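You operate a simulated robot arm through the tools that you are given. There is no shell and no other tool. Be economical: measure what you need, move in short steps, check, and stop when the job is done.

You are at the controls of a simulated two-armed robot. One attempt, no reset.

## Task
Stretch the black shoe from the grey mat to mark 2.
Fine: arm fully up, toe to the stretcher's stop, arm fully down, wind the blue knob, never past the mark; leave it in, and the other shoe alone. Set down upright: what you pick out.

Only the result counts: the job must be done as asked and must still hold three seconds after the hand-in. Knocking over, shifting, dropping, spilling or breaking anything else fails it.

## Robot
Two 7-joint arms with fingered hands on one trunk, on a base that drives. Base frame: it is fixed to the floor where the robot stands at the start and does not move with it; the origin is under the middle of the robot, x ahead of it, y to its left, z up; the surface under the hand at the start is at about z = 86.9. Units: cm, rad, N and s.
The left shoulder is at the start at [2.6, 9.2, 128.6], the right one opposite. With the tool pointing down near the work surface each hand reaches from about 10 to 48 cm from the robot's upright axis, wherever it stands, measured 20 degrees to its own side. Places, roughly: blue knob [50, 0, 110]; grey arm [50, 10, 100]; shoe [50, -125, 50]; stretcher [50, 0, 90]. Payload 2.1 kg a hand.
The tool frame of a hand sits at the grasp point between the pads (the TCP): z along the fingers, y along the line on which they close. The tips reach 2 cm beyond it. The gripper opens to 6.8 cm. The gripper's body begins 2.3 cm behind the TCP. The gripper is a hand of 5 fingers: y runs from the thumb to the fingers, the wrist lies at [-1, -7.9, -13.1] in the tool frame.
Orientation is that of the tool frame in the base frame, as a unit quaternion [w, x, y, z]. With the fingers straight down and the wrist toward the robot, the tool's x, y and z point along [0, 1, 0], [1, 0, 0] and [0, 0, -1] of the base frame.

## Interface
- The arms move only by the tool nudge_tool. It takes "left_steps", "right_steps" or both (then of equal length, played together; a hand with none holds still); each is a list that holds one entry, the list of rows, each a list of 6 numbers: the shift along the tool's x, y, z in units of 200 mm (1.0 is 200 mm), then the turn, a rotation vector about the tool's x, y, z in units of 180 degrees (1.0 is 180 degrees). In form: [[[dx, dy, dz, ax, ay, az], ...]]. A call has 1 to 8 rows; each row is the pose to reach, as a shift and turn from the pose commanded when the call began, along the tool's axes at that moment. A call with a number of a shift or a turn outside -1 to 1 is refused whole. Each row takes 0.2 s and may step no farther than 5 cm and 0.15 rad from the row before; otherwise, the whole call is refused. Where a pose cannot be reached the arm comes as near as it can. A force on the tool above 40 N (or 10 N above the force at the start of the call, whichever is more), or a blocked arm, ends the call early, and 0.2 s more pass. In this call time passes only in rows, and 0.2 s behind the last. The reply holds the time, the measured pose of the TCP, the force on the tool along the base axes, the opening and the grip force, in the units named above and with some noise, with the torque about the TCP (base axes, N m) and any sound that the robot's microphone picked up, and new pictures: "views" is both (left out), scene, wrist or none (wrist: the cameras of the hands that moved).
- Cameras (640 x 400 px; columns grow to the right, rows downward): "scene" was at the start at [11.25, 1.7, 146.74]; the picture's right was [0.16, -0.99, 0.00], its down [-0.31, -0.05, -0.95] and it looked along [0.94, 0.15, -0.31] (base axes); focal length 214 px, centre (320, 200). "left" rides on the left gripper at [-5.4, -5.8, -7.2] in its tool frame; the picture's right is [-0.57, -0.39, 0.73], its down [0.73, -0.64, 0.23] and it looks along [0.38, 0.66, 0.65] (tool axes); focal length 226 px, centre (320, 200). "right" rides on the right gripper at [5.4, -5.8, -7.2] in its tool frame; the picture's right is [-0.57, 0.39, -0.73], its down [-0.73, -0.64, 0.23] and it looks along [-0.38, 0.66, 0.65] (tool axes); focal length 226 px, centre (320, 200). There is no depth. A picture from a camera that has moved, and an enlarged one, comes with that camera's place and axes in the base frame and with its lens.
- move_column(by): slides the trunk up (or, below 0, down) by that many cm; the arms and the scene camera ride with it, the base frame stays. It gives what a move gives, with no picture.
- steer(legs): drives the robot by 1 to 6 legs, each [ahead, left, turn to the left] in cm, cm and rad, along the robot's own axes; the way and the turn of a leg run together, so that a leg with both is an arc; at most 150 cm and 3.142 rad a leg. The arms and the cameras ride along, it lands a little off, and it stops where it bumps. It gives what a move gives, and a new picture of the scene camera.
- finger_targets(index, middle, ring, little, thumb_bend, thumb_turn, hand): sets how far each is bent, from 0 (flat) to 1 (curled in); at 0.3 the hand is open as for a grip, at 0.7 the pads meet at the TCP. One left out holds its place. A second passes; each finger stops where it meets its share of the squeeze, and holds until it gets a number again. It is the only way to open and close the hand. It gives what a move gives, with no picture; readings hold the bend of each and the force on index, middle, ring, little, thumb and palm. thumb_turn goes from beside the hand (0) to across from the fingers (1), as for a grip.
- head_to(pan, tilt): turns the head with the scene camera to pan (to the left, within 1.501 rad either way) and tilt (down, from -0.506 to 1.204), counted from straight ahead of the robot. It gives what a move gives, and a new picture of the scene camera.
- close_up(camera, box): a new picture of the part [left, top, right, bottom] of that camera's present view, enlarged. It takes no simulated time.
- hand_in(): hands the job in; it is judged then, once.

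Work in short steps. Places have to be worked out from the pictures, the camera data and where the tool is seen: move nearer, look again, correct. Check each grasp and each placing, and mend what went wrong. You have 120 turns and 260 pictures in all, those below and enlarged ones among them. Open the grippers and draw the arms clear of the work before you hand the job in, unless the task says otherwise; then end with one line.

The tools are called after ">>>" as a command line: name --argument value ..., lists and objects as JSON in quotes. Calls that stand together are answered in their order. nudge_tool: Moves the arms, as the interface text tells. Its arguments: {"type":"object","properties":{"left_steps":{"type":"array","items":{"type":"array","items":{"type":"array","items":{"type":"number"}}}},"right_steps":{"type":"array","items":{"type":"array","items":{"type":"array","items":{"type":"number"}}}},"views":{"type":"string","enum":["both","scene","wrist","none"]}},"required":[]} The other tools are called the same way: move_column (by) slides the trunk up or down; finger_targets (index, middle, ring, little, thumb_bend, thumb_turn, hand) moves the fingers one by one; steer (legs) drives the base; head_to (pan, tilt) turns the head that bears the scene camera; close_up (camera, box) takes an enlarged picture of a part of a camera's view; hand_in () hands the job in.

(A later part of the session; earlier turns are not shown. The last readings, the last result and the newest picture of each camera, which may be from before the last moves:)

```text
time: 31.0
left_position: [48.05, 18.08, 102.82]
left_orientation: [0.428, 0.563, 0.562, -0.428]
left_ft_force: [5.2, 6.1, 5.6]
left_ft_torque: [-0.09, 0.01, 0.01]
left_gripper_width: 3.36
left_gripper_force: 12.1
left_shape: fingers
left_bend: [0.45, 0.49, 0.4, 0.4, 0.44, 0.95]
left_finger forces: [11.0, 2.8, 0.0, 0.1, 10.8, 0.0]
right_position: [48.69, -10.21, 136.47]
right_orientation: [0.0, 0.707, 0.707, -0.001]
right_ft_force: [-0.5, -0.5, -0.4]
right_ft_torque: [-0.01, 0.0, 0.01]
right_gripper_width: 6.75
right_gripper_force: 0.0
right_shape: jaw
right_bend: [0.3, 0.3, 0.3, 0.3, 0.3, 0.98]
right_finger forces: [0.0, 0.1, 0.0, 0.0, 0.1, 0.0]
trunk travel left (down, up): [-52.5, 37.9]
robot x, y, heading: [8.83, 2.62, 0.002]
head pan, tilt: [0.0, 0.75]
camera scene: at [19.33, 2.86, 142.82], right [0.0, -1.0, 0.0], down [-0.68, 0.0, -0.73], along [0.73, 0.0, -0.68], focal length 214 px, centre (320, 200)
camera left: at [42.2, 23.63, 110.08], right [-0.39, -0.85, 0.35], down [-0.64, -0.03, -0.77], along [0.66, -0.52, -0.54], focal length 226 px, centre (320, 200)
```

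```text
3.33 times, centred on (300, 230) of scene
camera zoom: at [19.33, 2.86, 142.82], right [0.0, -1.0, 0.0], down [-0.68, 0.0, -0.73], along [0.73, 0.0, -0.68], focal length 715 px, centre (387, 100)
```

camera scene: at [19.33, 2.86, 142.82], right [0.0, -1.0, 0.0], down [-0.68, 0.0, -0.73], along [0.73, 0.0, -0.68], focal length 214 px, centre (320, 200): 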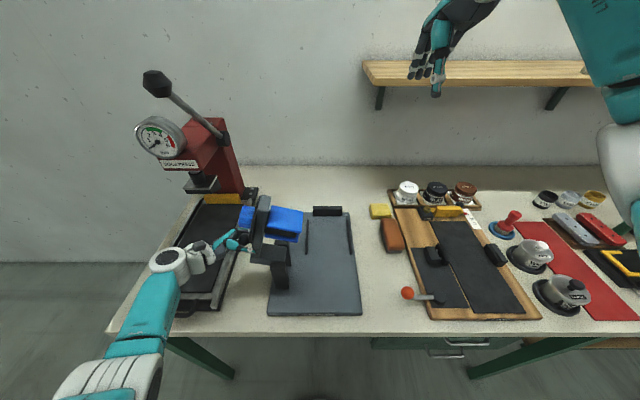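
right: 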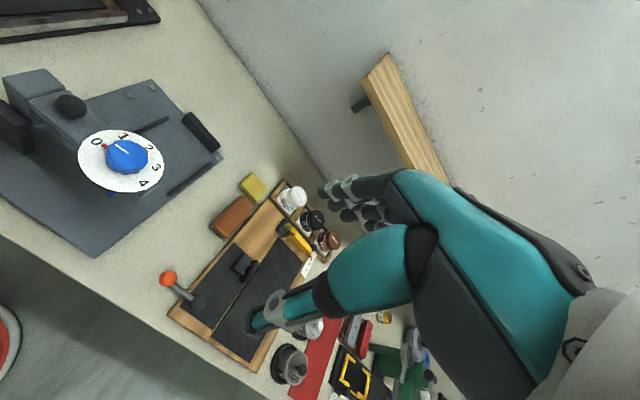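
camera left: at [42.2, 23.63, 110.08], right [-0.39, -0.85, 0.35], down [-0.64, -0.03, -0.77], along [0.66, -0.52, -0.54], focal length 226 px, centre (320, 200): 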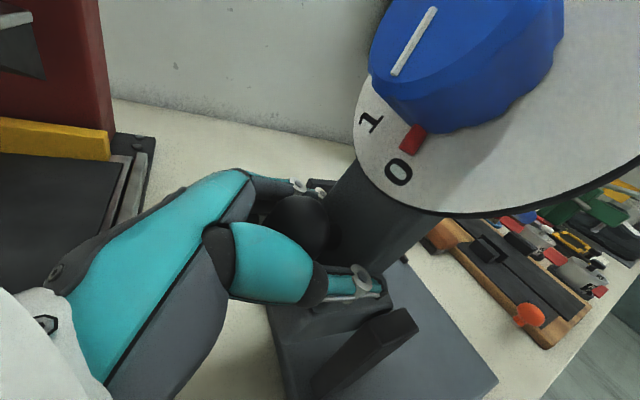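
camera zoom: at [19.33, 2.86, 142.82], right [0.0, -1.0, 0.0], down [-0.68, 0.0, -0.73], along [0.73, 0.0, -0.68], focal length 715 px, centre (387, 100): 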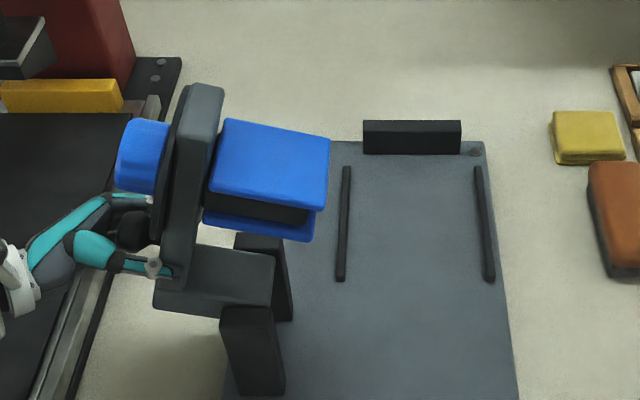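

Arm at ≈1.3 rad and following. I continue toward 1.6 rad until it meets its stop.

>>> nudge_tool --left_steps '[[[0.0275, 0, -0.014, 0, -0.0239, 0], [0.0551, 0, -0.0262, 0, -0.0477, 0], [0.0845, 0, -0.036, 0, -0.0716, 0], [0.1138, 0, -0.0435, 0, -0.0955, 0]]]'

>>> close_up --camera "scene" --box '[220, 170, 380, 290]'

```text
time: 32.0
left_position: [47.68, 18.96, 101.72]
left_orientation: [-0.508, -0.491, -0.493, 0.508]
left_ft_force: [16.8, 4.2, -1.0]
left_ft_torque: [0.07, 0.07, 0.23]
left_gripper_width: 3.41
left_gripper_force: 14.3
left_shape: fingers
left_bend: [0.39, 0.46, 0.4, 0.4, 0.5, 0.97]
left_finger forces: [17.4, 5.2, 0.0, 0.4, 5.6, 0.0]
left hand out of reach, approached as far as the arm can: row 4
right_position: [48.92, -10.27, 136.45]
right_orientation: [-0.001, 0.707, 0.707, -0.001]
right_ft_force: [0.3, -0.9, -0.7]
right_ft_torque: [0.0, 0.0, -0.02]
right_gripper_width: 6.75
right_gripper_force: 0.1
right_shape: jaw
right_bend: [0.3, 0.3, 0.3, 0.3, 0.3, 0.98]
right_finger forces: [0.0, 0.1, 0.1, 0.0, 0.1, 0.0]
trunk travel left (down, up): [-52.5, 37.9]
robot x, y, heading: [9.3, 2.41, 0.0]
head pan, tilt: [0.0, 0.75]
camera scene: at [19.63, 2.84, 142.8], right [0.0, -1.0, 0.0], down [-0.68, 0.0, -0.73], along [0.73, 0.0, -0.68], focal length 214 px, centre (320, 200)
camera left: at [41.73, 26.33, 107.06], right [-0.38, -0.71, 0.59], down [-0.64, -0.25, -0.72], along [0.66, -0.66, -0.36], focal length 226 px, centre (320, 200)
```

scene: 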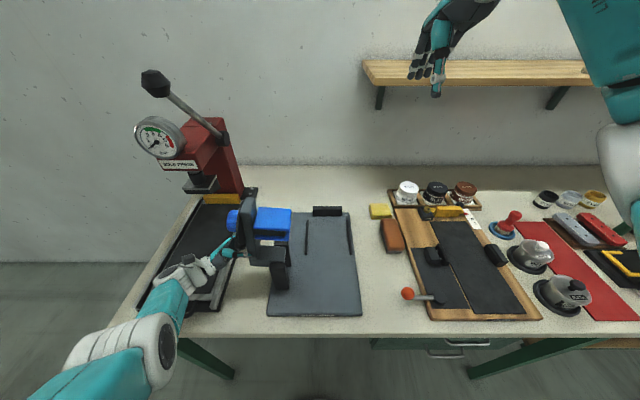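
left: 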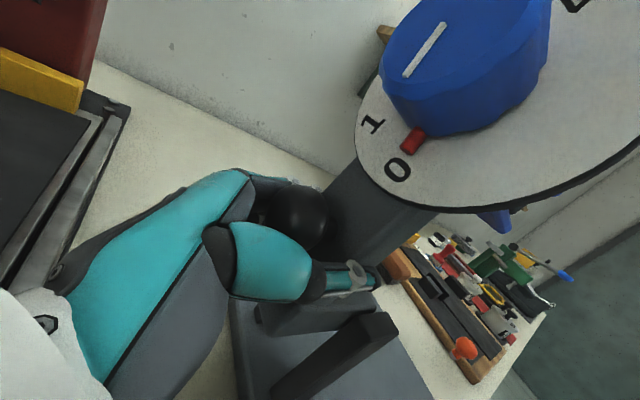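

```text
3.33 times, centred on (300, 230) of scene
camera zoom: at [19.63, 2.84, 142.8], right [0.0, -1.0, 0.0], down [-0.68, 0.0, -0.73], along [0.73, 0.0, -0.68], focal length 715 px, centre (387, 100)
```

zoom: 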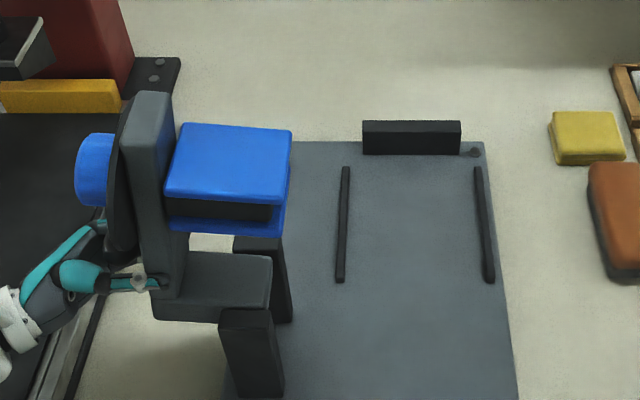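

The arm stands at about 87°, near vertical, and my left arm reaches its limit. I open the left hand and back it off along its own axis, then see whether the arm rests or has further travel.

>>> finger_targets --hand "left" --index 0.25 --middle 0.25 --ring 0.25 --little 0.25 --thumb_bend 0.2

>>> close_up --camera "scene" --box '[220, 170, 380, 290]'

```text
time: 33.0
left_position: [47.42, 18.91, 101.76]
left_orientation: [0.508, 0.492, 0.493, -0.507]
left_ft_force: [-0.5, 3.9, -2.1]
left_ft_torque: [-0.05, 0.04, 0.07]
left_gripper_width: 7.26
left_gripper_force: 2.2
left_shape: fingers
left_bend: [0.25, 0.25, 0.25, 0.25, 0.2, 0.98]
left_finger forces: [0.0, 0.1, 0.1, 0.0, 0.0, 2.7]
right_position: [48.73, -10.28, 136.48]
right_orientation: [0.0, 0.707, 0.707, 0.0]
right_ft_force: [0.8, -0.3, -0.6]
right_ft_torque: [-0.02, 0.02, 0.0]
right_gripper_width: 6.78
right_gripper_force: 0.0
right_shape: jaw
right_bend: [0.3, 0.3, 0.3, 0.3, 0.3, 0.98]
right_finger forces: [0.1, 0.0, 0.1, 0.1, 0.1, 0.1]
trunk travel left (down, up): [-52.5, 37.9]
robot x, y, heading: [8.91, 2.43, 0.004]
head pan, tilt: [0.0, 0.75]
```

```text
3.33 times, centred on (300, 230) of scene
camera zoom: at [19.28, 2.82, 142.83], right [0.0, -1.0, 0.0], down [-0.68, 0.0, -0.73], along [0.73, 0.0, -0.68], focal length 715 px, centre (387, 100)
```

zoom: 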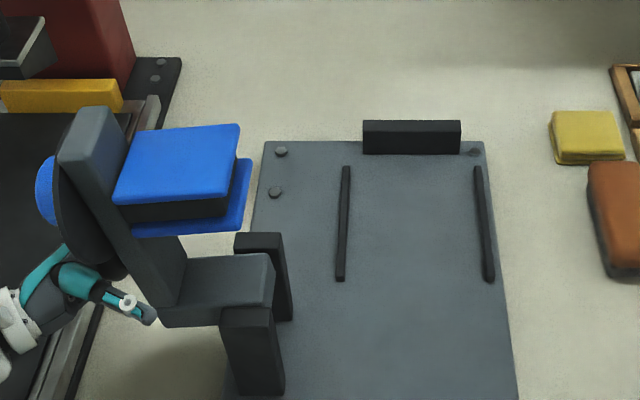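

The arm tipped past vertical, perhaps leaning on my palm. I withdraw the hand along +y.

>>> nudge_tool --left_steps '[[[0, 0, -0.06, 0, 0, 0], [0, 0, -0.12, 0, 0, 0], [0, 0, -0.18, 0, 0, 0], [0, 0, -0.24, 0, 0, 0]]]'

>>> close_up --camera "scene" --box '[220, 170, 380, 290]'

```text
time: 34.0
left_position: [46.08, 23.17, 103.17]
left_orientation: [0.508, 0.492, 0.493, -0.507]
left_ft_force: [0.4, -0.2, -0.7]
left_ft_torque: [-0.02, -0.01, -0.03]
left_gripper_width: 7.24
left_gripper_force: 0.0
left_shape: fingers
left_bend: [0.25, 0.25, 0.25, 0.25, 0.2, 0.98]
left_finger forces: [0.0, 0.0, 0.0, 0.0, 0.0, 0.1]
left hand out of reach, approached as far as the arm can: row 1, 2, 3, 4
right_position: [48.68, -10.39, 136.42]
right_orientation: [0.0, 0.707, 0.707, 0.0]
right_ft_force: [0.8, 0.6, 0.1]
right_ft_torque: [-0.01, -0.01, -0.02]
right_gripper_width: 6.78
right_gripper_force: 0.0
right_shape: jaw
right_bend: [0.3, 0.3, 0.3, 0.3, 0.3, 0.98]
right_finger forces: [0.1, 0.0, 0.1, 0.0, 0.1, 0.0]
trunk travel left (down, up): [-52.5, 37.9]
robot x, y, heading: [9.1, 2.25, -0.002]
head pan, tilt: [0.0, 0.75]
camera scene: at [19.26, 2.8, 142.83], right [0.0, -1.0, 0.0], down [-0.68, 0.0, -0.73], along [0.73, 0.0, -0.68], focal length 214 px, centre (320, 200)
camera left: at [40.16, 30.55, 108.5], right [-0.39, -0.71, 0.59], down [-0.64, -0.25, -0.73], along [0.66, -0.66, -0.36], focal length 226 px, centre (320, 200)
```

scene: 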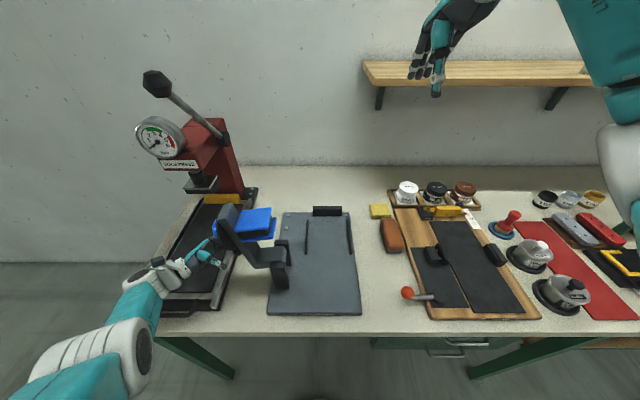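
left: 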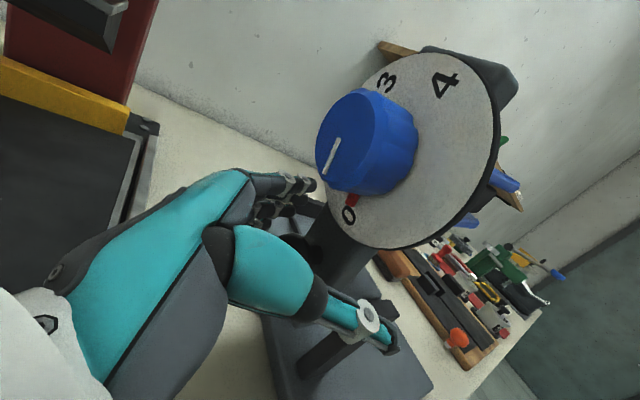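

```text
3.33 times, centred on (300, 230) of scene
camera zoom: at [19.26, 2.8, 142.83], right [0.0, -1.0, 0.0], down [-0.68, 0.0, -0.73], along [0.73, 0.0, -0.68], focal length 715 px, centre (387, 100)
```

zoom: 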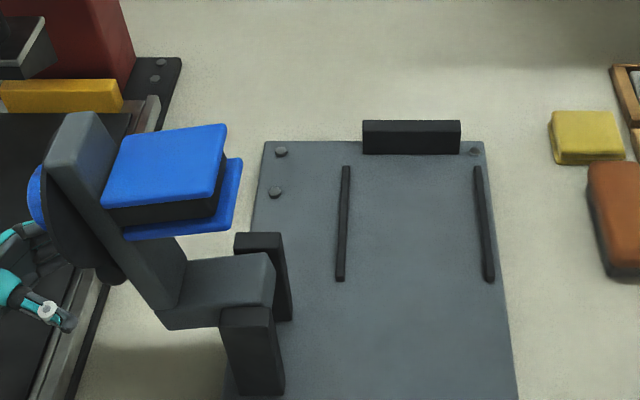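

The arm leans back on its stop with my hand force-free: fully up. To free the left hand I drive 6 cm left (hands ride along).

>>> steer --legs '[[0, 6, 0]]'

>>> close_up --camera "left" --box '[160, 100, 600, 400]'

```text
time: 35.0
left_position: [46.0, 28.98, 103.14]
left_orientation: [0.507, 0.493, 0.493, -0.507]
left_ft_force: [0.5, -0.7, 0.2]
left_ft_torque: [-0.02, 0.01, -0.01]
left_gripper_width: 7.24
left_gripper_force: 0.0
left_shape: fingers
left_bend: [0.25, 0.25, 0.25, 0.25, 0.2, 0.98]
left_finger forces: [0.1, 0.1, 0.0, 0.0, 0.0, 0.0]
right_position: [48.69, -4.51, 136.38]
right_orientation: [0.0, 0.708, 0.707, -0.001]
right_ft_force: [0.8, 0.5, -0.2]
right_ft_torque: [0.01, -0.02, 0.0]
right_gripper_width: 6.76
right_gripper_force: 0.1
right_shape: jaw
right_bend: [0.3, 0.3, 0.3, 0.3, 0.3, 0.98]
right_finger forces: [0.0, 0.0, 0.1, 0.0, 0.0, 0.0]
trunk travel left (down, up): [-52.5, 37.9]
robot x, y, heading: [8.89, 7.85, 0.001]
head pan, tilt: [0.0, 0.75]
camera scene: at [19.28, 8.62, 142.83], right [0.0, -1.0, 0.0], down [-0.68, 0.0, -0.73], along [0.73, 0.0, -0.68], focal length 214 px, centre (320, 200)
```

scene: 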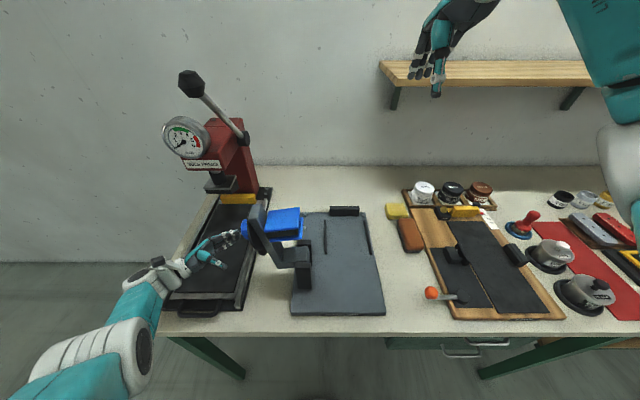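

```text
1.33 times, centred on (380, 250) of left
camera zoom: at [40.17, 36.36, 108.47], right [-0.39, -0.71, 0.59], down [-0.64, -0.25, -0.73], along [0.66, -0.66, -0.36], focal length 301 px, centre (240, 133)
```

zoom: 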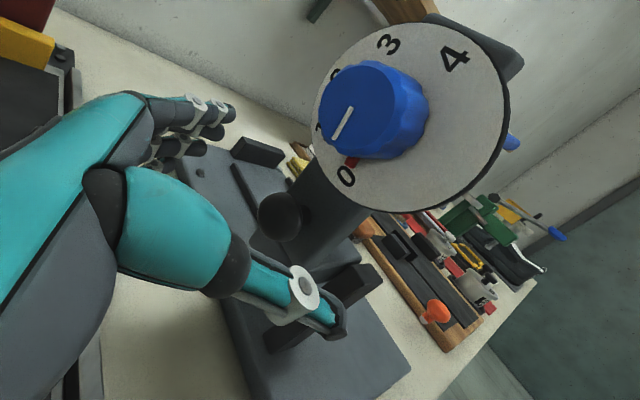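

The hand is clear of the ball. I lift and retract the left arm while turning it back toward vertical.

>>> nudge_tool --left_steps '[[[-0.05, -0.1, 0, 0, 0, 0], [-0.15, -0.2, 0, 0, 0.04, 0], [-0.28, -0.3, 0, 0, 0.085, 0], [-0.42, -0.4, 0, 0, 0.13, 0], [-0.56, -0.5, 0, 0, 0.175, 0], [-0.7, -0.6, 0, 0, 0.22, 0], [-0.85, -0.6, 0, 0, 0.265, 0], [-1.0, -0.6, 0, 0, 0.31, 0]]]' --views "scene"

```text
time: 36.8
left_position: [34.06, 29.31, 123.44]
left_orientation: [0.217, 0.672, 0.674, -0.217]
left_ft_force: [0.2, 0.4, 0.0]
left_ft_torque: [0.0, 0.01, 0.03]
left_gripper_width: 7.25
left_gripper_force: 0.0
left_shape: fingers
left_bend: [0.25, 0.25, 0.25, 0.25, 0.2, 0.98]
left_finger forces: [0.0, 0.0, 0.0, 0.0, 0.0, 0.1]
right_position: [48.71, -4.65, 136.53]
right_orientation: [-0.001, 0.707, 0.707, 0.0]
right_ft_force: [0.7, 0.2, -0.8]
right_ft_torque: [0.0, 0.01, -0.01]
right_gripper_width: 6.74
right_gripper_force: 0.0
right_shape: jaw
right_bend: [0.3, 0.3, 0.3, 0.3, 0.3, 0.98]
right_finger forces: [0.0, 0.0, 0.0, 0.0, 0.0, 0.0]
trunk travel left (down, up): [-52.5, 37.9]
robot x, y, heading: [8.79, 8.22, 0.0]
head pan, tilt: [0.0, 0.75]
camera scene: at [19.28, 8.52, 142.83], right [0.0, -1.0, 0.0], down [-0.68, 0.0, -0.73], along [0.73, 0.0, -0.68], focal length 214 px, centre (320, 200)
```

scene: 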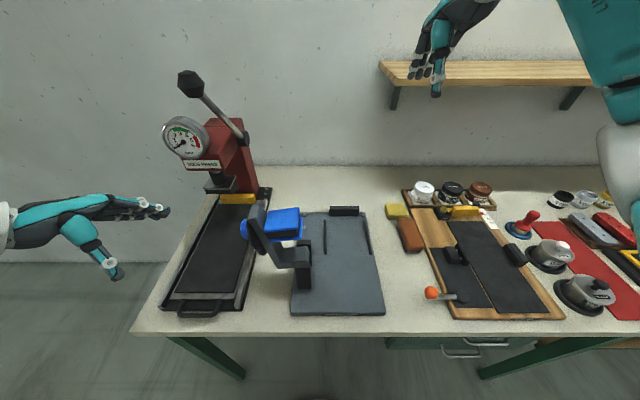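

Left side finishing its turn upright; then back off 10 cm and strafe to the shoe.

>>> nudge_tool --left_steps '[[[-0.07, 0, -0.097, 0, 0.039, 0], [-0.14, 0, -0.194, 0, 0.078, 0], [-0.21, 0, -0.291, 0, 0.117, 0], [-0.28, 0, -0.388, 0, 0.156, 0], [-0.35, 0, -0.486, 0, 0.197, 0]]]' --views "none"

>>> steer --legs '[[-12, 0, 0], [0, -125, 0]]'

```text
time: 38.0
left_position: [34.2, 29.46, 135.25]
left_orientation: [0.001, 0.706, 0.708, -0.002]
left_ft_force: [-0.4, 0.1, -0.9]
left_ft_torque: [0.03, 0.02, -0.03]
left_gripper_width: 7.25
left_gripper_force: 0.0
left_shape: fingers
left_bend: [0.25, 0.25, 0.25, 0.25, 0.2, 0.98]
left_finger forces: [0.1, 0.0, 0.0, 0.0, 0.0, 0.1]
right_position: [48.68, -4.64, 136.47]
right_orientation: [0.0, 0.707, 0.707, 0.0]
right_ft_force: [0.2, 0.2, 0.1]
right_ft_torque: [-0.01, 0.0, -0.04]
right_gripper_width: 6.77
right_gripper_force: 0.1
right_shape: jaw
right_bend: [0.3, 0.3, 0.3, 0.3, 0.3, 0.98]
right_finger forces: [0.0, 0.0, 0.0, 0.0, 0.0, 0.0]
trunk travel left (down, up): [-52.5, 37.9]
robot x, y, heading: [8.76, 8.37, 0.001]
head pan, tilt: [0.0, 0.75]
```

```text
time: 45.2
left_position: [22.33, -95.98, 135.22]
left_orientation: [0.003, 0.702, 0.712, -0.003]
left_ft_force: [-0.6, 1.1, -0.6]
left_ft_torque: [-0.05, 0.02, 0.01]
left_gripper_width: 7.27
left_gripper_force: 0.0
left_shape: fingers
left_bend: [0.25, 0.25, 0.25, 0.25, 0.2, 0.98]
left_finger forces: [0.0, 0.1, 0.0, 0.0, 0.0, 0.1]
right_position: [37.21, -129.82, 136.39]
right_orientation: [0.0, 0.702, 0.712, 0.0]
right_ft_force: [-0.6, 0.3, -0.3]
right_ft_torque: [0.0, 0.04, 0.01]
right_gripper_width: 6.78
right_gripper_force: 0.0
right_shape: jaw
right_bend: [0.3, 0.3, 0.3, 0.3, 0.3, 0.98]
right_finger forces: [0.1, 0.0, 0.0, 0.0, 0.0, 0.0]
trunk travel left (down, up): [-52.5, 37.9]
robot x, y, heading: [-2.73, -117.34, 0.017]
head pan, tilt: [0.0, 0.75]
camera scene: at [7.65, -117.11, 142.83], right [0.01, -1.0, 0.0], down [-0.68, -0.01, -0.73], along [0.73, 0.01, -0.68], focal length 214 px, centre (320, 200)
```

scene: 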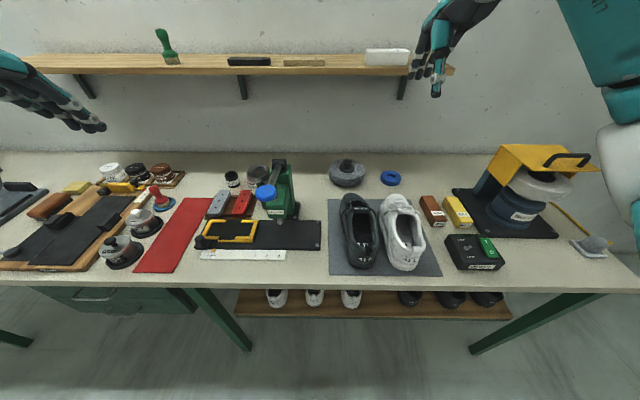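

The shoes are straight ahead. I drive 14 cm nearer, squaring heading, and take a close look.

>>> steer --legs '[[14, 0, -0.017]]'

>>> close_up --camera "scene" --box '[300, 180, 480, 300]'

>>> close_up --camera "right" --box '[0, 0, 640, 400]'

```text
time: 46.5
left_position: [36.89, -96.37, 135.21]
left_orientation: [0.002, 0.708, 0.706, -0.003]
left_ft_force: [-0.8, 0.7, -0.4]
left_ft_torque: [0.02, 0.03, 0.0]
left_gripper_width: 7.23
left_gripper_force: 0.0
left_shape: fingers
left_bend: [0.25, 0.25, 0.25, 0.25, 0.2, 0.98]
left_finger forces: [0.1, 0.0, 0.0, 0.1, 0.1, 0.0]
right_position: [51.25, -130.44, 136.43]
right_orientation: [-0.001, 0.709, 0.705, -0.001]
right_ft_force: [0.2, 0.0, 0.3]
right_ft_torque: [0.0, -0.01, -0.01]
right_gripper_width: 6.78
right_gripper_force: 0.0
right_shape: jaw
right_bend: [0.3, 0.3, 0.3, 0.3, 0.3, 0.98]
right_finger forces: [0.1, 0.1, 0.0, 0.0, 0.0, 0.0]
trunk travel left (down, up): [-52.5, 37.9]
robot x, y, heading: [11.3, -117.71, -0.007]
head pan, tilt: [0.0, 0.75]
camera scene: at [21.88, -117.22, 142.82], right [0.0, -1.0, 0.0], down [-0.68, 0.0, -0.73], along [0.73, 0.0, -0.68], focal length 214 px, centre (320, 200)
```

scene: 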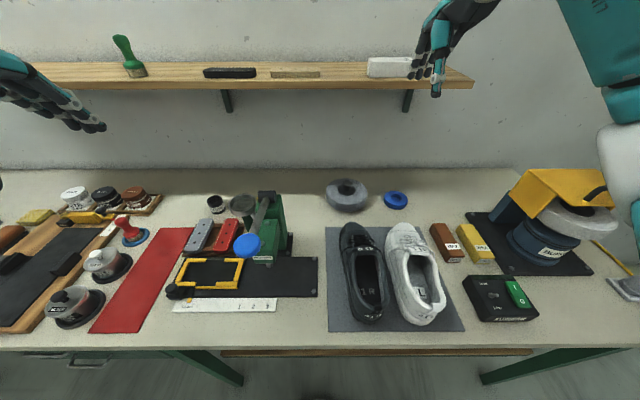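

```text
3.33 times, centred on (390, 240) of scene
camera zoom: at [21.88, -117.22, 142.82], right [0.0, -1.0, 0.0], down [-0.68, 0.0, -0.73], along [0.73, 0.0, -0.68], focal length 715 px, centre (87, 67)
```

zoom: 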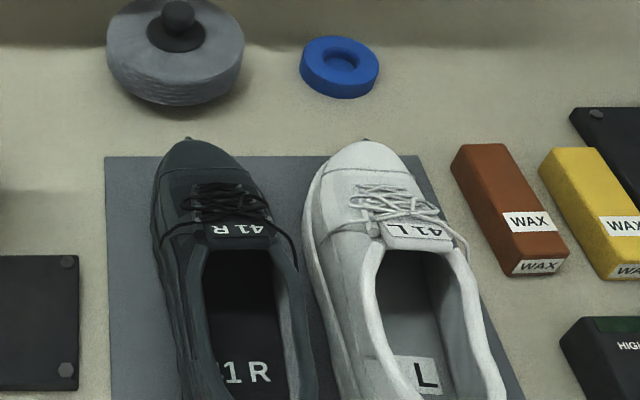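

```text
1.00 times, centred on (320, 200) of right (not enlarged: the box is as wide or as high as the picture)
camera zoom: at [45.3, -124.97, 143.59], right [0.39, -0.57, 0.73], down [-0.64, -0.73, -0.23], along [0.66, -0.38, -0.65], focal length 226 px, centre (320, 200)
```

zoom: 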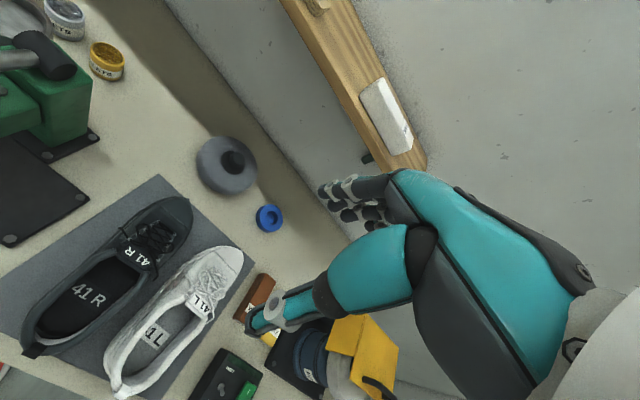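

The black shoe spans heel x≈38.5 to toe x≈67, opening x≈40–52, left collar wall at y≈−124.8. I'll pinch that left wall with thumb inside and fingers outside, so I turn the right hand −90° about its axis while coming down to z≈125.

>>> nudge_tool --right_steps '[[[0.035, -0.017, 0.06, 0, 0, -0.045], [0.07, -0.034, 0.12, 0, 0, -0.09], [0.105, -0.05, 0.18, 0, 0, -0.135], [0.14, -0.07, 0.25, 0, 0, -0.18], [0.175, -0.086, 0.31, 0, 0, -0.225], [0.21, -0.1, 0.37, 0, 0, -0.27], [0.245, -0.12, 0.43, 0, 0, -0.315], [0.28, -0.1375, 0.5, 0, 0, -0.36]]]' --views "none"

>>> nudge_tool --right_steps '[[[0, 0, 0, 0, 0, -0.045], [0, 0, 0, 0, 0, -0.09], [0, 0, 0, 0, 0, -0.14]]]'

```text
time: 48.3
left_position: [36.69, -96.32, 135.17]
left_orientation: [0.003, 0.708, 0.706, -0.002]
left_ft_force: [0.1, 1.0, -0.1]
left_ft_torque: [-0.01, -0.02, -0.01]
left_gripper_width: 7.24
left_gripper_force: 0.2
left_shape: fingers
left_bend: [0.25, 0.25, 0.25, 0.25, 0.2, 0.98]
left_finger forces: [0.0, 0.0, 0.0, 0.0, 0.0, 0.1]
right_position: [44.44, -127.49, 126.79]
right_orientation: [0.026, 0.329, 0.944, 0.011]
right_ft_force: [0.7, 0.0, -0.6]
right_ft_torque: [0.01, -0.05, 0.01]
right_gripper_width: 6.78
right_gripper_force: 0.0
right_shape: jaw
right_bend: [0.3, 0.3, 0.3, 0.3, 0.3, 0.98]
right_finger forces: [0.0, 0.0, 0.1, 0.1, 0.0, 0.0]
right hand out of reach, approached as far as the arm can: row 6, 7, 8
trunk travel left (down, up): [-52.5, 37.9]
robot x, y, heading: [11.52, -117.23, -0.007]
head pan, tilt: [0.0, 0.75]
```

```text
refused: row 3 steps farther than a row can; nothing moved
```

The hand is at its reach limit high up. I lower first, then retry the remaining turn.

>>> nudge_tool --right_steps '[[[0, 0, 0.2, 0, 0, 0], [0, 0, 0.4, 0, 0, -0.04], [0, 0, 0.5, 0, 0, -0.08], [0, 0, 0.6, 0, 0, -0.12]]]'

```text
time: 49.3
left_position: [36.88, -96.09, 135.08]
left_orientation: [0.002, 0.708, 0.706, -0.004]
left_ft_force: [-0.3, 0.4, 0.7]
left_ft_torque: [-0.03, 0.02, -0.02]
left_gripper_width: 7.27
left_gripper_force: 0.0
left_shape: fingers
left_bend: [0.25, 0.25, 0.25, 0.25, 0.2, 0.98]
left_finger forces: [0.0, 0.1, 0.0, 0.0, 0.1, 0.0]
right_position: [40.01, -122.64, 114.75]
right_orientation: [0.033, 0.185, 0.982, 0.01]
right_ft_force: [-0.3, 0.2, -0.1]
right_ft_torque: [-0.01, 0.03, -0.01]
right_gripper_width: 6.83
right_gripper_force: 0.1
right_shape: jaw
right_bend: [0.3, 0.3, 0.3, 0.3, 0.3, 0.98]
right_finger forces: [0.0, 0.0, 0.0, 0.0, 0.0, 0.1]
right hand out of reach, approached as far as the arm can: row 2, 3, 4
trunk travel left (down, up): [-52.5, 37.9]
robot x, y, heading: [11.1, -117.27, -0.005]
head pan, tilt: [0.0, 0.75]
camera scene: at [21.91, -116.98, 142.82], right [0.0, -1.0, 0.0], down [-0.68, 0.0, -0.73], along [0.73, 0.0, -0.68], focal length 214 px, centre (320, 200)
camera right: at [32.19, -126.13, 121.48], right [0.62, 0.15, 0.77], down [0.46, -0.86, -0.2], along [0.64, 0.48, -0.6], focal length 226 px, centre (320, 200)
```

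scene: 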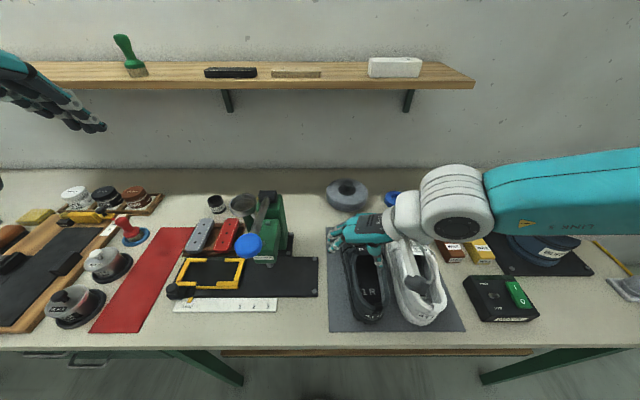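
right: 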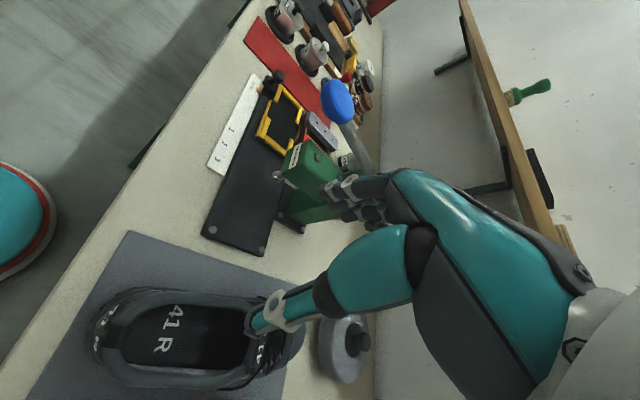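

The sideways wrist is awkward at this heading. I'll raise the hand, relax its turn, and instead turn the whole robot ~0.6 rad left, standing further right, so that the same grasp becomes natural.

>>> nudge_tool --right_steps '[[[0, 0, -0.2, 0, 0, 0.045], [0, 0, -0.4, 0, 0, 0.09], [0, 0, -0.55, 0, 0, 0.135], [0, 0, -0.65, 0, 0, 0.18], [0, 0, -0.7, 0, 0, 0.225]]]' --views "none"

>>> steer --legs '[[0, -17, 0], [0, 0, 0.6]]'

```text
time: 50.5
left_position: [36.77, -96.25, 135.23]
left_orientation: [0.003, 0.709, 0.705, -0.002]
left_ft_force: [0.0, -0.1, -0.4]
left_ft_torque: [-0.01, 0.03, -0.02]
left_gripper_width: 7.24
left_gripper_force: 0.0
left_shape: fingers
left_bend: [0.25, 0.25, 0.25, 0.25, 0.2, 0.98]
left_finger forces: [0.1, 0.0, 0.0, 0.0, 0.1, 0.0]
right_position: [38.96, -122.98, 128.59]
right_orientation: [0.027, 0.516, 0.856, 0.022]
right_ft_force: [-0.1, 0.3, -0.2]
right_ft_torque: [-0.03, -0.02, 0.03]
right_gripper_width: 6.77
right_gripper_force: 0.1
right_shape: jaw
right_bend: [0.3, 0.3, 0.3, 0.3, 0.3, 0.98]
right_finger forces: [0.0, 0.1, 0.0, 0.0, 0.0, 0.1]
trunk travel left (down, up): [-52.5, 37.9]
robot x, y, heading: [11.43, -117.46, -0.003]
head pan, tilt: [0.0, 0.75]
```

```text
time: 53.7
left_position: [20.17, -102.53, 135.22]
left_orientation: [0.003, 0.465, 0.885, -0.002]
left_ft_force: [0.3, -1.4, -0.1]
left_ft_torque: [-0.01, 0.01, 0.03]
left_gripper_width: 7.25
left_gripper_force: 0.1
left_shape: fingers
left_bend: [0.25, 0.25, 0.25, 0.25, 0.2, 0.98]
left_finger forces: [0.0, 0.0, 0.1, 0.1, 0.1, 0.0]
right_position: [37.32, -123.12, 128.54]
right_orientation: [0.02, 0.236, 0.971, 0.028]
right_ft_force: [0.1, 0.1, 0.1]
right_ft_torque: [-0.01, -0.01, -0.01]
right_gripper_width: 6.82
right_gripper_force: 0.0
right_shape: jaw
right_bend: [0.3, 0.3, 0.3, 0.3, 0.3, 0.98]
right_finger forces: [0.0, 0.0, 0.0, 0.0, 0.0, 0.0]
trunk travel left (down, up): [-52.5, 37.9]
robot x, y, heading: [11.44, -134.17, 0.598]
head pan, tilt: [0.0, 0.75]
camera scene: at [19.92, -128.27, 142.83], right [0.57, -0.82, 0.0], down [-0.56, -0.39, -0.73], along [0.6, 0.41, -0.68], focal length 214 px, centre (320, 200)
```

scene: 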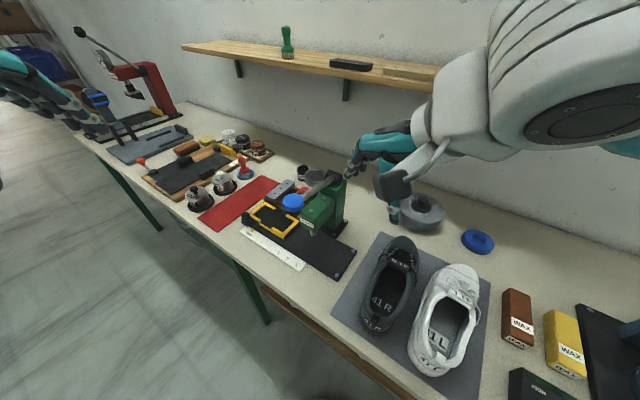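

The hand stands about 27° short of the wanted turn and the shoe is well in front. I finish the turn, remove the small tilt and move to just above the left collar wall (z≈115).

>>> nudge_tool --right_steps '[[[-0.107, 0.036, 0.135, 0.0036, 0.0026, -0.0304], [-0.215, 0.072, 0.27, 0.0072, 0.0052, -0.0608], [-0.322, 0.108, 0.405, 0.0108, 0.0077, -0.0912], [-0.43, 0.144, 0.54, 0.0144, 0.0103, -0.1216], [-0.537, 0.18, 0.675, 0.018, 0.0129, -0.152]]]'

```text
time: 54.9
left_position: [20.22, -102.41, 135.19]
left_orientation: [0.002, 0.466, 0.885, -0.002]
left_ft_force: [0.8, 1.0, 0.4]
left_ft_torque: [-0.01, 0.01, 0.02]
left_gripper_width: 7.25
left_gripper_force: 0.0
left_shape: fingers
left_bend: [0.25, 0.25, 0.25, 0.25, 0.2, 0.98]
left_finger forces: [0.0, 0.1, 0.1, 0.0, 0.0, 0.1]
right_position: [43.58, -126.34, 117.26]
right_orientation: [0.003, 0.037, 0.999, 0.005]
right_ft_force: [0.1, 0.0, -0.1]
right_ft_torque: [-0.02, 0.0, 0.0]
right_gripper_width: 6.76
right_gripper_force: 0.2
right_shape: jaw
right_bend: [0.3, 0.3, 0.3, 0.3, 0.3, 0.98]
right_finger forces: [0.1, 0.0, 0.0, 0.0, 0.0, 0.0]
right hand out of reach, approached as far as the arm can: row 4, 5
trunk travel left (down, up): [-52.5, 37.9]
robot x, y, heading: [11.27, -134.31, 0.606]
head pan, tilt: [0.0, 0.75]
camera scene: at [19.98, -128.24, 142.82], right [0.57, -0.82, 0.0], down [-0.56, -0.39, -0.73], along [0.6, 0.41, -0.68], focal length 214 px, centre (320, 200)
camera right: at [37.52, -131.76, 124.35], right [0.59, 0.34, 0.73], down [0.68, -0.69, -0.23], along [0.43, 0.64, -0.64], focal length 226 px, centre (320, 200)
```

scene: 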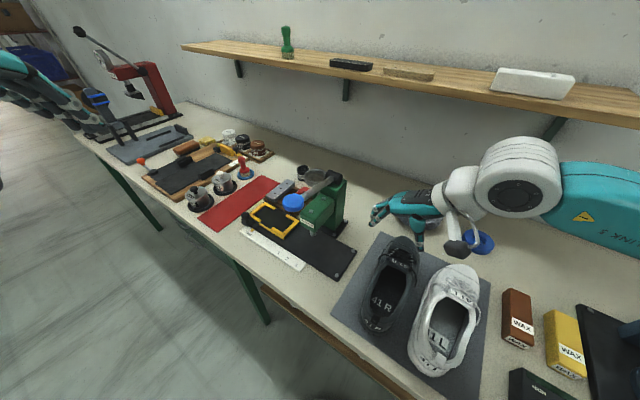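
right: 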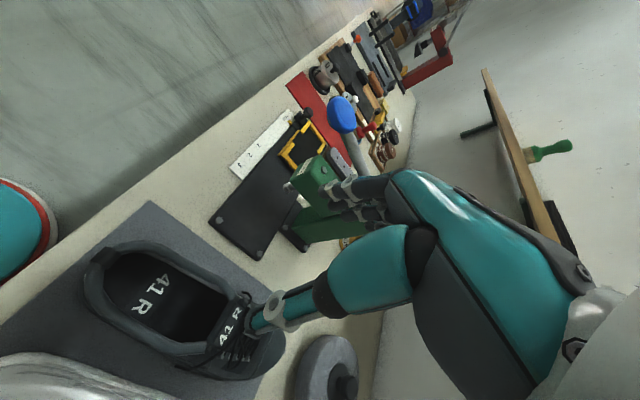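

Orientation is right; reach is ~5 cm short. I drive the base 5 cm closer.

>>> steer --legs '[[5, -1.6, 0]]'

>>> close_up --camera "right" --box '[40, 160, 400, 400]'

```text
time: 55.8
left_position: [25.59, -100.91, 135.14]
left_orientation: [0.002, 0.466, 0.885, -0.003]
left_ft_force: [-0.8, 0.5, -0.9]
left_ft_torque: [0.01, 0.0, 0.01]
left_gripper_width: 7.26
left_gripper_force: 0.0
left_shape: fingers
left_bend: [0.25, 0.25, 0.25, 0.25, 0.2, 0.98]
left_finger forces: [0.0, 0.0, 0.0, 0.1, 0.0, 0.0]
right_position: [48.71, -124.9, 117.3]
right_orientation: [0.003, 0.039, 0.999, 0.004]
right_ft_force: [-0.6, -0.2, -0.1]
right_ft_torque: [0.03, 0.0, -0.01]
right_gripper_width: 6.77
right_gripper_force: 0.0
right_shape: jaw
right_bend: [0.3, 0.3, 0.3, 0.3, 0.3, 0.98]
right_finger forces: [0.0, 0.0, 0.0, 0.0, 0.0, 0.0]
trunk travel left (down, up): [-52.5, 37.9]
robot x, y, heading: [16.59, -132.39, 0.6]
head pan, tilt: [0.0, 0.75]
camera scene: at [25.14, -126.68, 142.82], right [0.56, -0.83, 0.0], down [-0.56, -0.39, -0.73], along [0.6, 0.41, -0.68], focal length 214 px, centre (320, 200)
```

scene: 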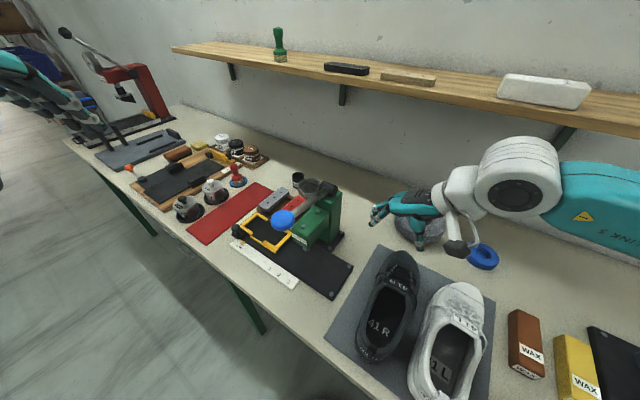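

```text
1.67 times, centred on (220, 280) of right
camera zoom: at [42.66, -130.2, 124.37], right [0.59, 0.34, 0.73], down [0.68, -0.69, -0.23], along [0.43, 0.64, -0.64], focal length 377 px, centre (487, 67)
```

zoom: 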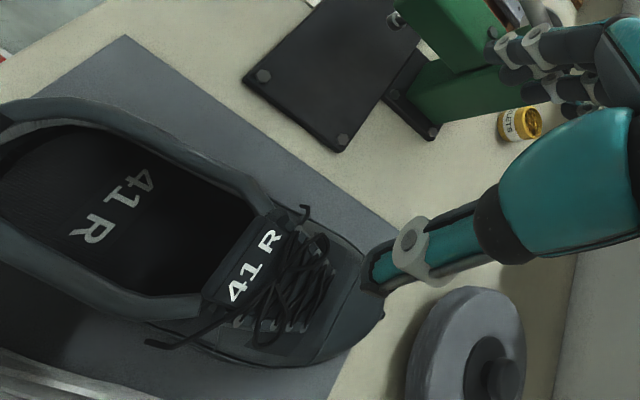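

Rim of the left wall: about y −125.5, z≈96, meeting the tongue at x≈49.5. I aim at [46.5,−125.5] and descend to z≈104 first.

>>> nudge_tool --right_steps '[[[0.035, -0.013, 0.2, 0, 0, -0.008], [0.07, -0.026, 0.4, 0, 0, -0.016], [0.107, -0.039, 0.6, 0, 0, -0.025], [0.107, -0.039, 0.665, 0, 0, -0.025]]]'

>>> close_up --camera "right" --box '[140, 140, 540, 400]'

>>> close_up --camera "scene" --box '[320, 180, 520, 320]'

```text
time: 56.8
left_position: [25.37, -100.86, 135.19]
left_orientation: [0.004, 0.466, 0.885, -0.002]
left_ft_force: [-1.0, 0.0, -0.8]
left_ft_torque: [0.02, 0.03, 0.01]
left_gripper_width: 7.25
left_gripper_force: 0.0
left_shape: fingers
left_bend: [0.25, 0.25, 0.25, 0.25, 0.2, 0.98]
left_finger forces: [0.1, 0.1, 0.0, 0.0, 0.0, 0.1]
right_position: [46.27, -125.33, 103.98]
right_orientation: [0.003, -0.001, 1.0, 0.004]
right_ft_force: [-0.2, 0.2, -0.5]
right_ft_torque: [0.03, 0.0, 0.02]
right_gripper_width: 6.83
right_gripper_force: 0.1
right_shape: jaw
right_bend: [0.3, 0.3, 0.3, 0.3, 0.3, 0.98]
right_finger forces: [0.0, 0.0, 0.0, 0.1, 0.0, 0.0]
trunk travel left (down, up): [-52.5, 37.9]
robot x, y, heading: [16.75, -132.63, 0.6]
head pan, tilt: [0.0, 0.75]
camera scene: at [25.05, -126.71, 142.83], right [0.56, -0.83, 0.0], down [-0.56, -0.39, -0.73], along [0.6, 0.41, -0.68], focal length 214 px, centre (320, 200)
camera right: at [40.73, -131.16, 111.07], right [0.56, 0.38, 0.74], down [0.74, -0.64, -0.23], along [0.38, 0.67, -0.64], focal length 226 px, centre (320, 200)
```

scene: 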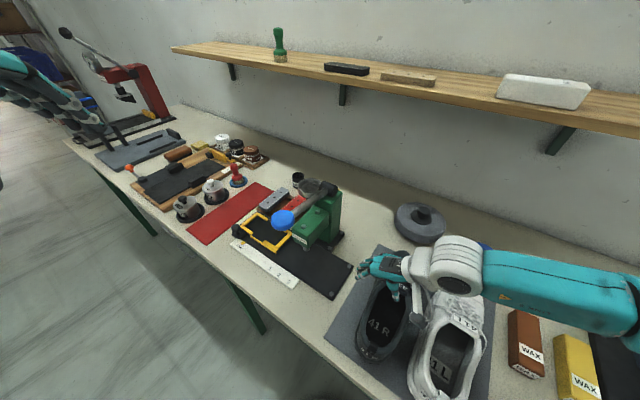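
right: 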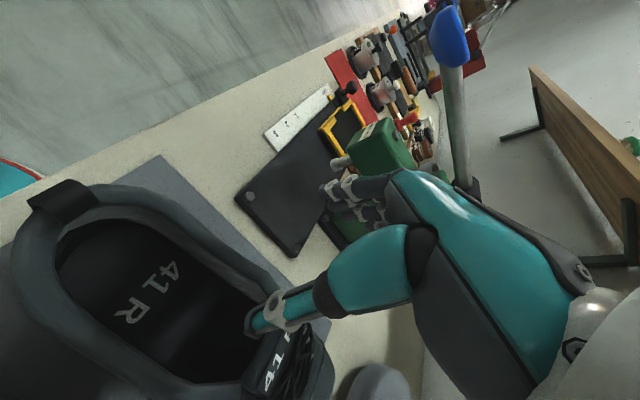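

```text
1.54 times, centred on (340, 270) of right
camera zoom: at [40.73, -131.16, 111.07], right [0.56, 0.38, 0.74], down [0.74, -0.64, -0.23], along [0.38, 0.67, -0.64], focal length 348 px, centre (289, 92)
```

zoom: 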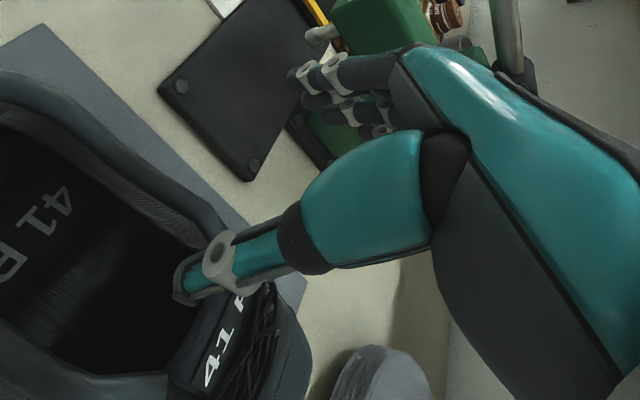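

```text
2.86 times, centred on (420, 250) of scene
camera zoom: at [25.05, -126.71, 142.83], right [0.56, -0.83, 0.0], down [-0.56, -0.39, -0.73], along [0.6, 0.41, -0.68], focal length 613 px, centre (34, 57)
```

zoom: 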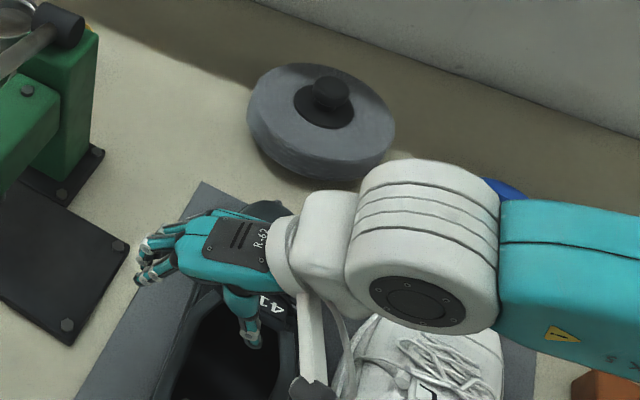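

The thumb is over the opening at about [46.5,−129], fingers outside at y≈−122. I descend to z≈95.5.

>>> nudge_tool --right_steps '[[[0, 0.015, 0.15, 0, 0, 0], [0, 0.015, 0.28, 0, 0, 0], [0, 0.015, 0.36, 0, 0, 0], [0, 0.015, 0.42, 0, 0, 0]]]'

>>> close_up --camera "right" --box '[140, 140, 540, 400]'

```text
time: 57.8
left_position: [25.37, -100.98, 135.05]
left_orientation: [0.003, 0.466, 0.885, -0.002]
left_ft_force: [-0.4, -0.1, -0.2]
left_ft_torque: [0.0, 0.01, -0.01]
left_gripper_width: 7.26
left_gripper_force: 0.1
left_shape: fingers
left_bend: [0.25, 0.25, 0.25, 0.25, 0.2, 0.98]
left_finger forces: [0.0, 0.1, 0.1, 0.0, 0.1, 0.0]
right_position: [46.43, -125.02, 95.71]
right_orientation: [0.005, -0.001, 1.0, 0.004]
right_ft_force: [0.6, 0.5, 0.5]
right_ft_torque: [0.0, -0.02, -0.02]
right_gripper_width: 6.8
right_gripper_force: 0.0
right_shape: jaw
right_bend: [0.3, 0.3, 0.3, 0.3, 0.3, 0.98]
right_finger forces: [0.0, 0.0, 0.0, 0.0, 0.0, 0.0]
trunk travel left (down, up): [-52.5, 37.9]
robot x, y, heading: [16.52, -132.67, 0.605]
head pan, tilt: [0.0, 0.75]
camera scene: at [25.05, -126.71, 142.83], right [0.56, -0.83, 0.0], down [-0.56, -0.39, -0.73], along [0.6, 0.41, -0.68], focal length 214 px, centre (320, 200)
camera right: at [40.82, -130.88, 102.77], right [0.56, 0.38, 0.74], down [0.74, -0.64, -0.23], along [0.38, 0.67, -0.64], focal length 226 px, centre (320, 200)
```

scene: 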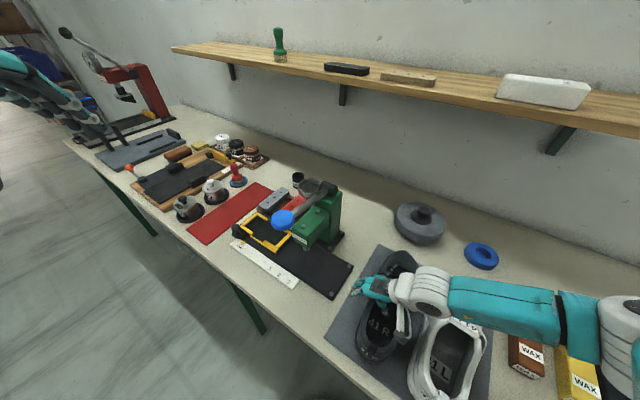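
right: 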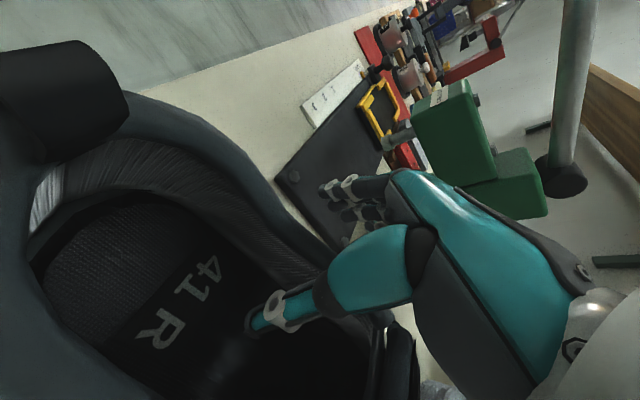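

```text
1.54 times, centred on (340, 270) of right
camera zoom: at [40.82, -130.88, 102.77], right [0.56, 0.38, 0.74], down [0.74, -0.64, -0.23], along [0.38, 0.67, -0.64], focal length 348 px, centre (289, 92)
```

zoom: 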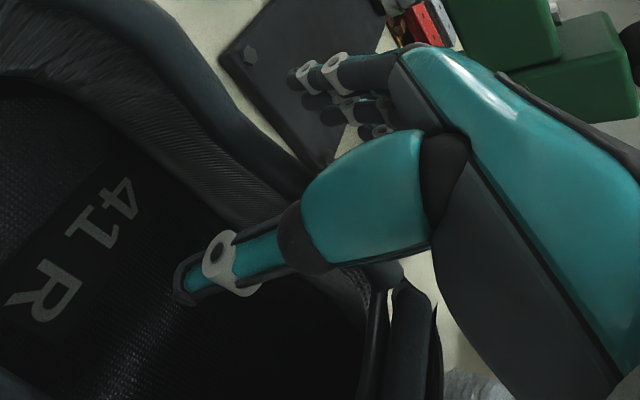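

Thumb is inside, fingers outside, no contact. I close the pinch on the wall.

>>> finger_targets --hand "right" --index 0.8 --middle 0.8 --ring 0.8 --little 0.8 --thumb_bend 0.8

>>> close_up --camera "right" --box '[140, 140, 540, 400]'

```text
time: 58.8
left_position: [25.36, -100.96, 135.16]
left_orientation: [0.003, 0.466, 0.885, -0.003]
left_ft_force: [0.6, 0.1, 0.0]
left_ft_torque: [0.01, 0.02, -0.02]
left_gripper_width: 7.25
left_gripper_force: 0.1
left_shape: fingers
left_bend: [0.25, 0.25, 0.25, 0.25, 0.2, 0.98]
left_finger forces: [0.0, 0.0, 0.0, 0.0, 0.1, 0.0]
right_position: [46.44, -125.0, 95.71]
right_orientation: [0.003, -0.001, 1.0, 0.004]
right_ft_force: [3.9, 1.6, 1.8]
right_ft_torque: [-0.17, 0.07, 0.26]
right_gripper_width: 0.13
right_gripper_force: 13.6
right_shape: fingers
right_bend: [0.78, 0.78, 0.78, 0.79, 0.64, 0.97]
right_finger forces: [3.3, 3.4, 4.3, 3.9, 12.8, 0.0]
trunk travel left (down, up): [-52.5, 37.9]
robot x, y, heading: [16.85, -132.7, 0.601]
head pan, tilt: [0.0, 0.75]
```

```text
1.54 times, centred on (340, 270) of right
camera zoom: at [40.85, -130.85, 102.8], right [0.56, 0.38, 0.74], down [0.74, -0.64, -0.23], along [0.38, 0.67, -0.64], focal length 348 px, centre (289, 92)
```

zoom: 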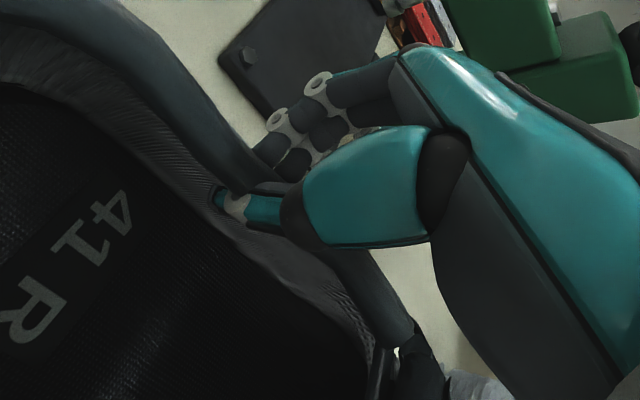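

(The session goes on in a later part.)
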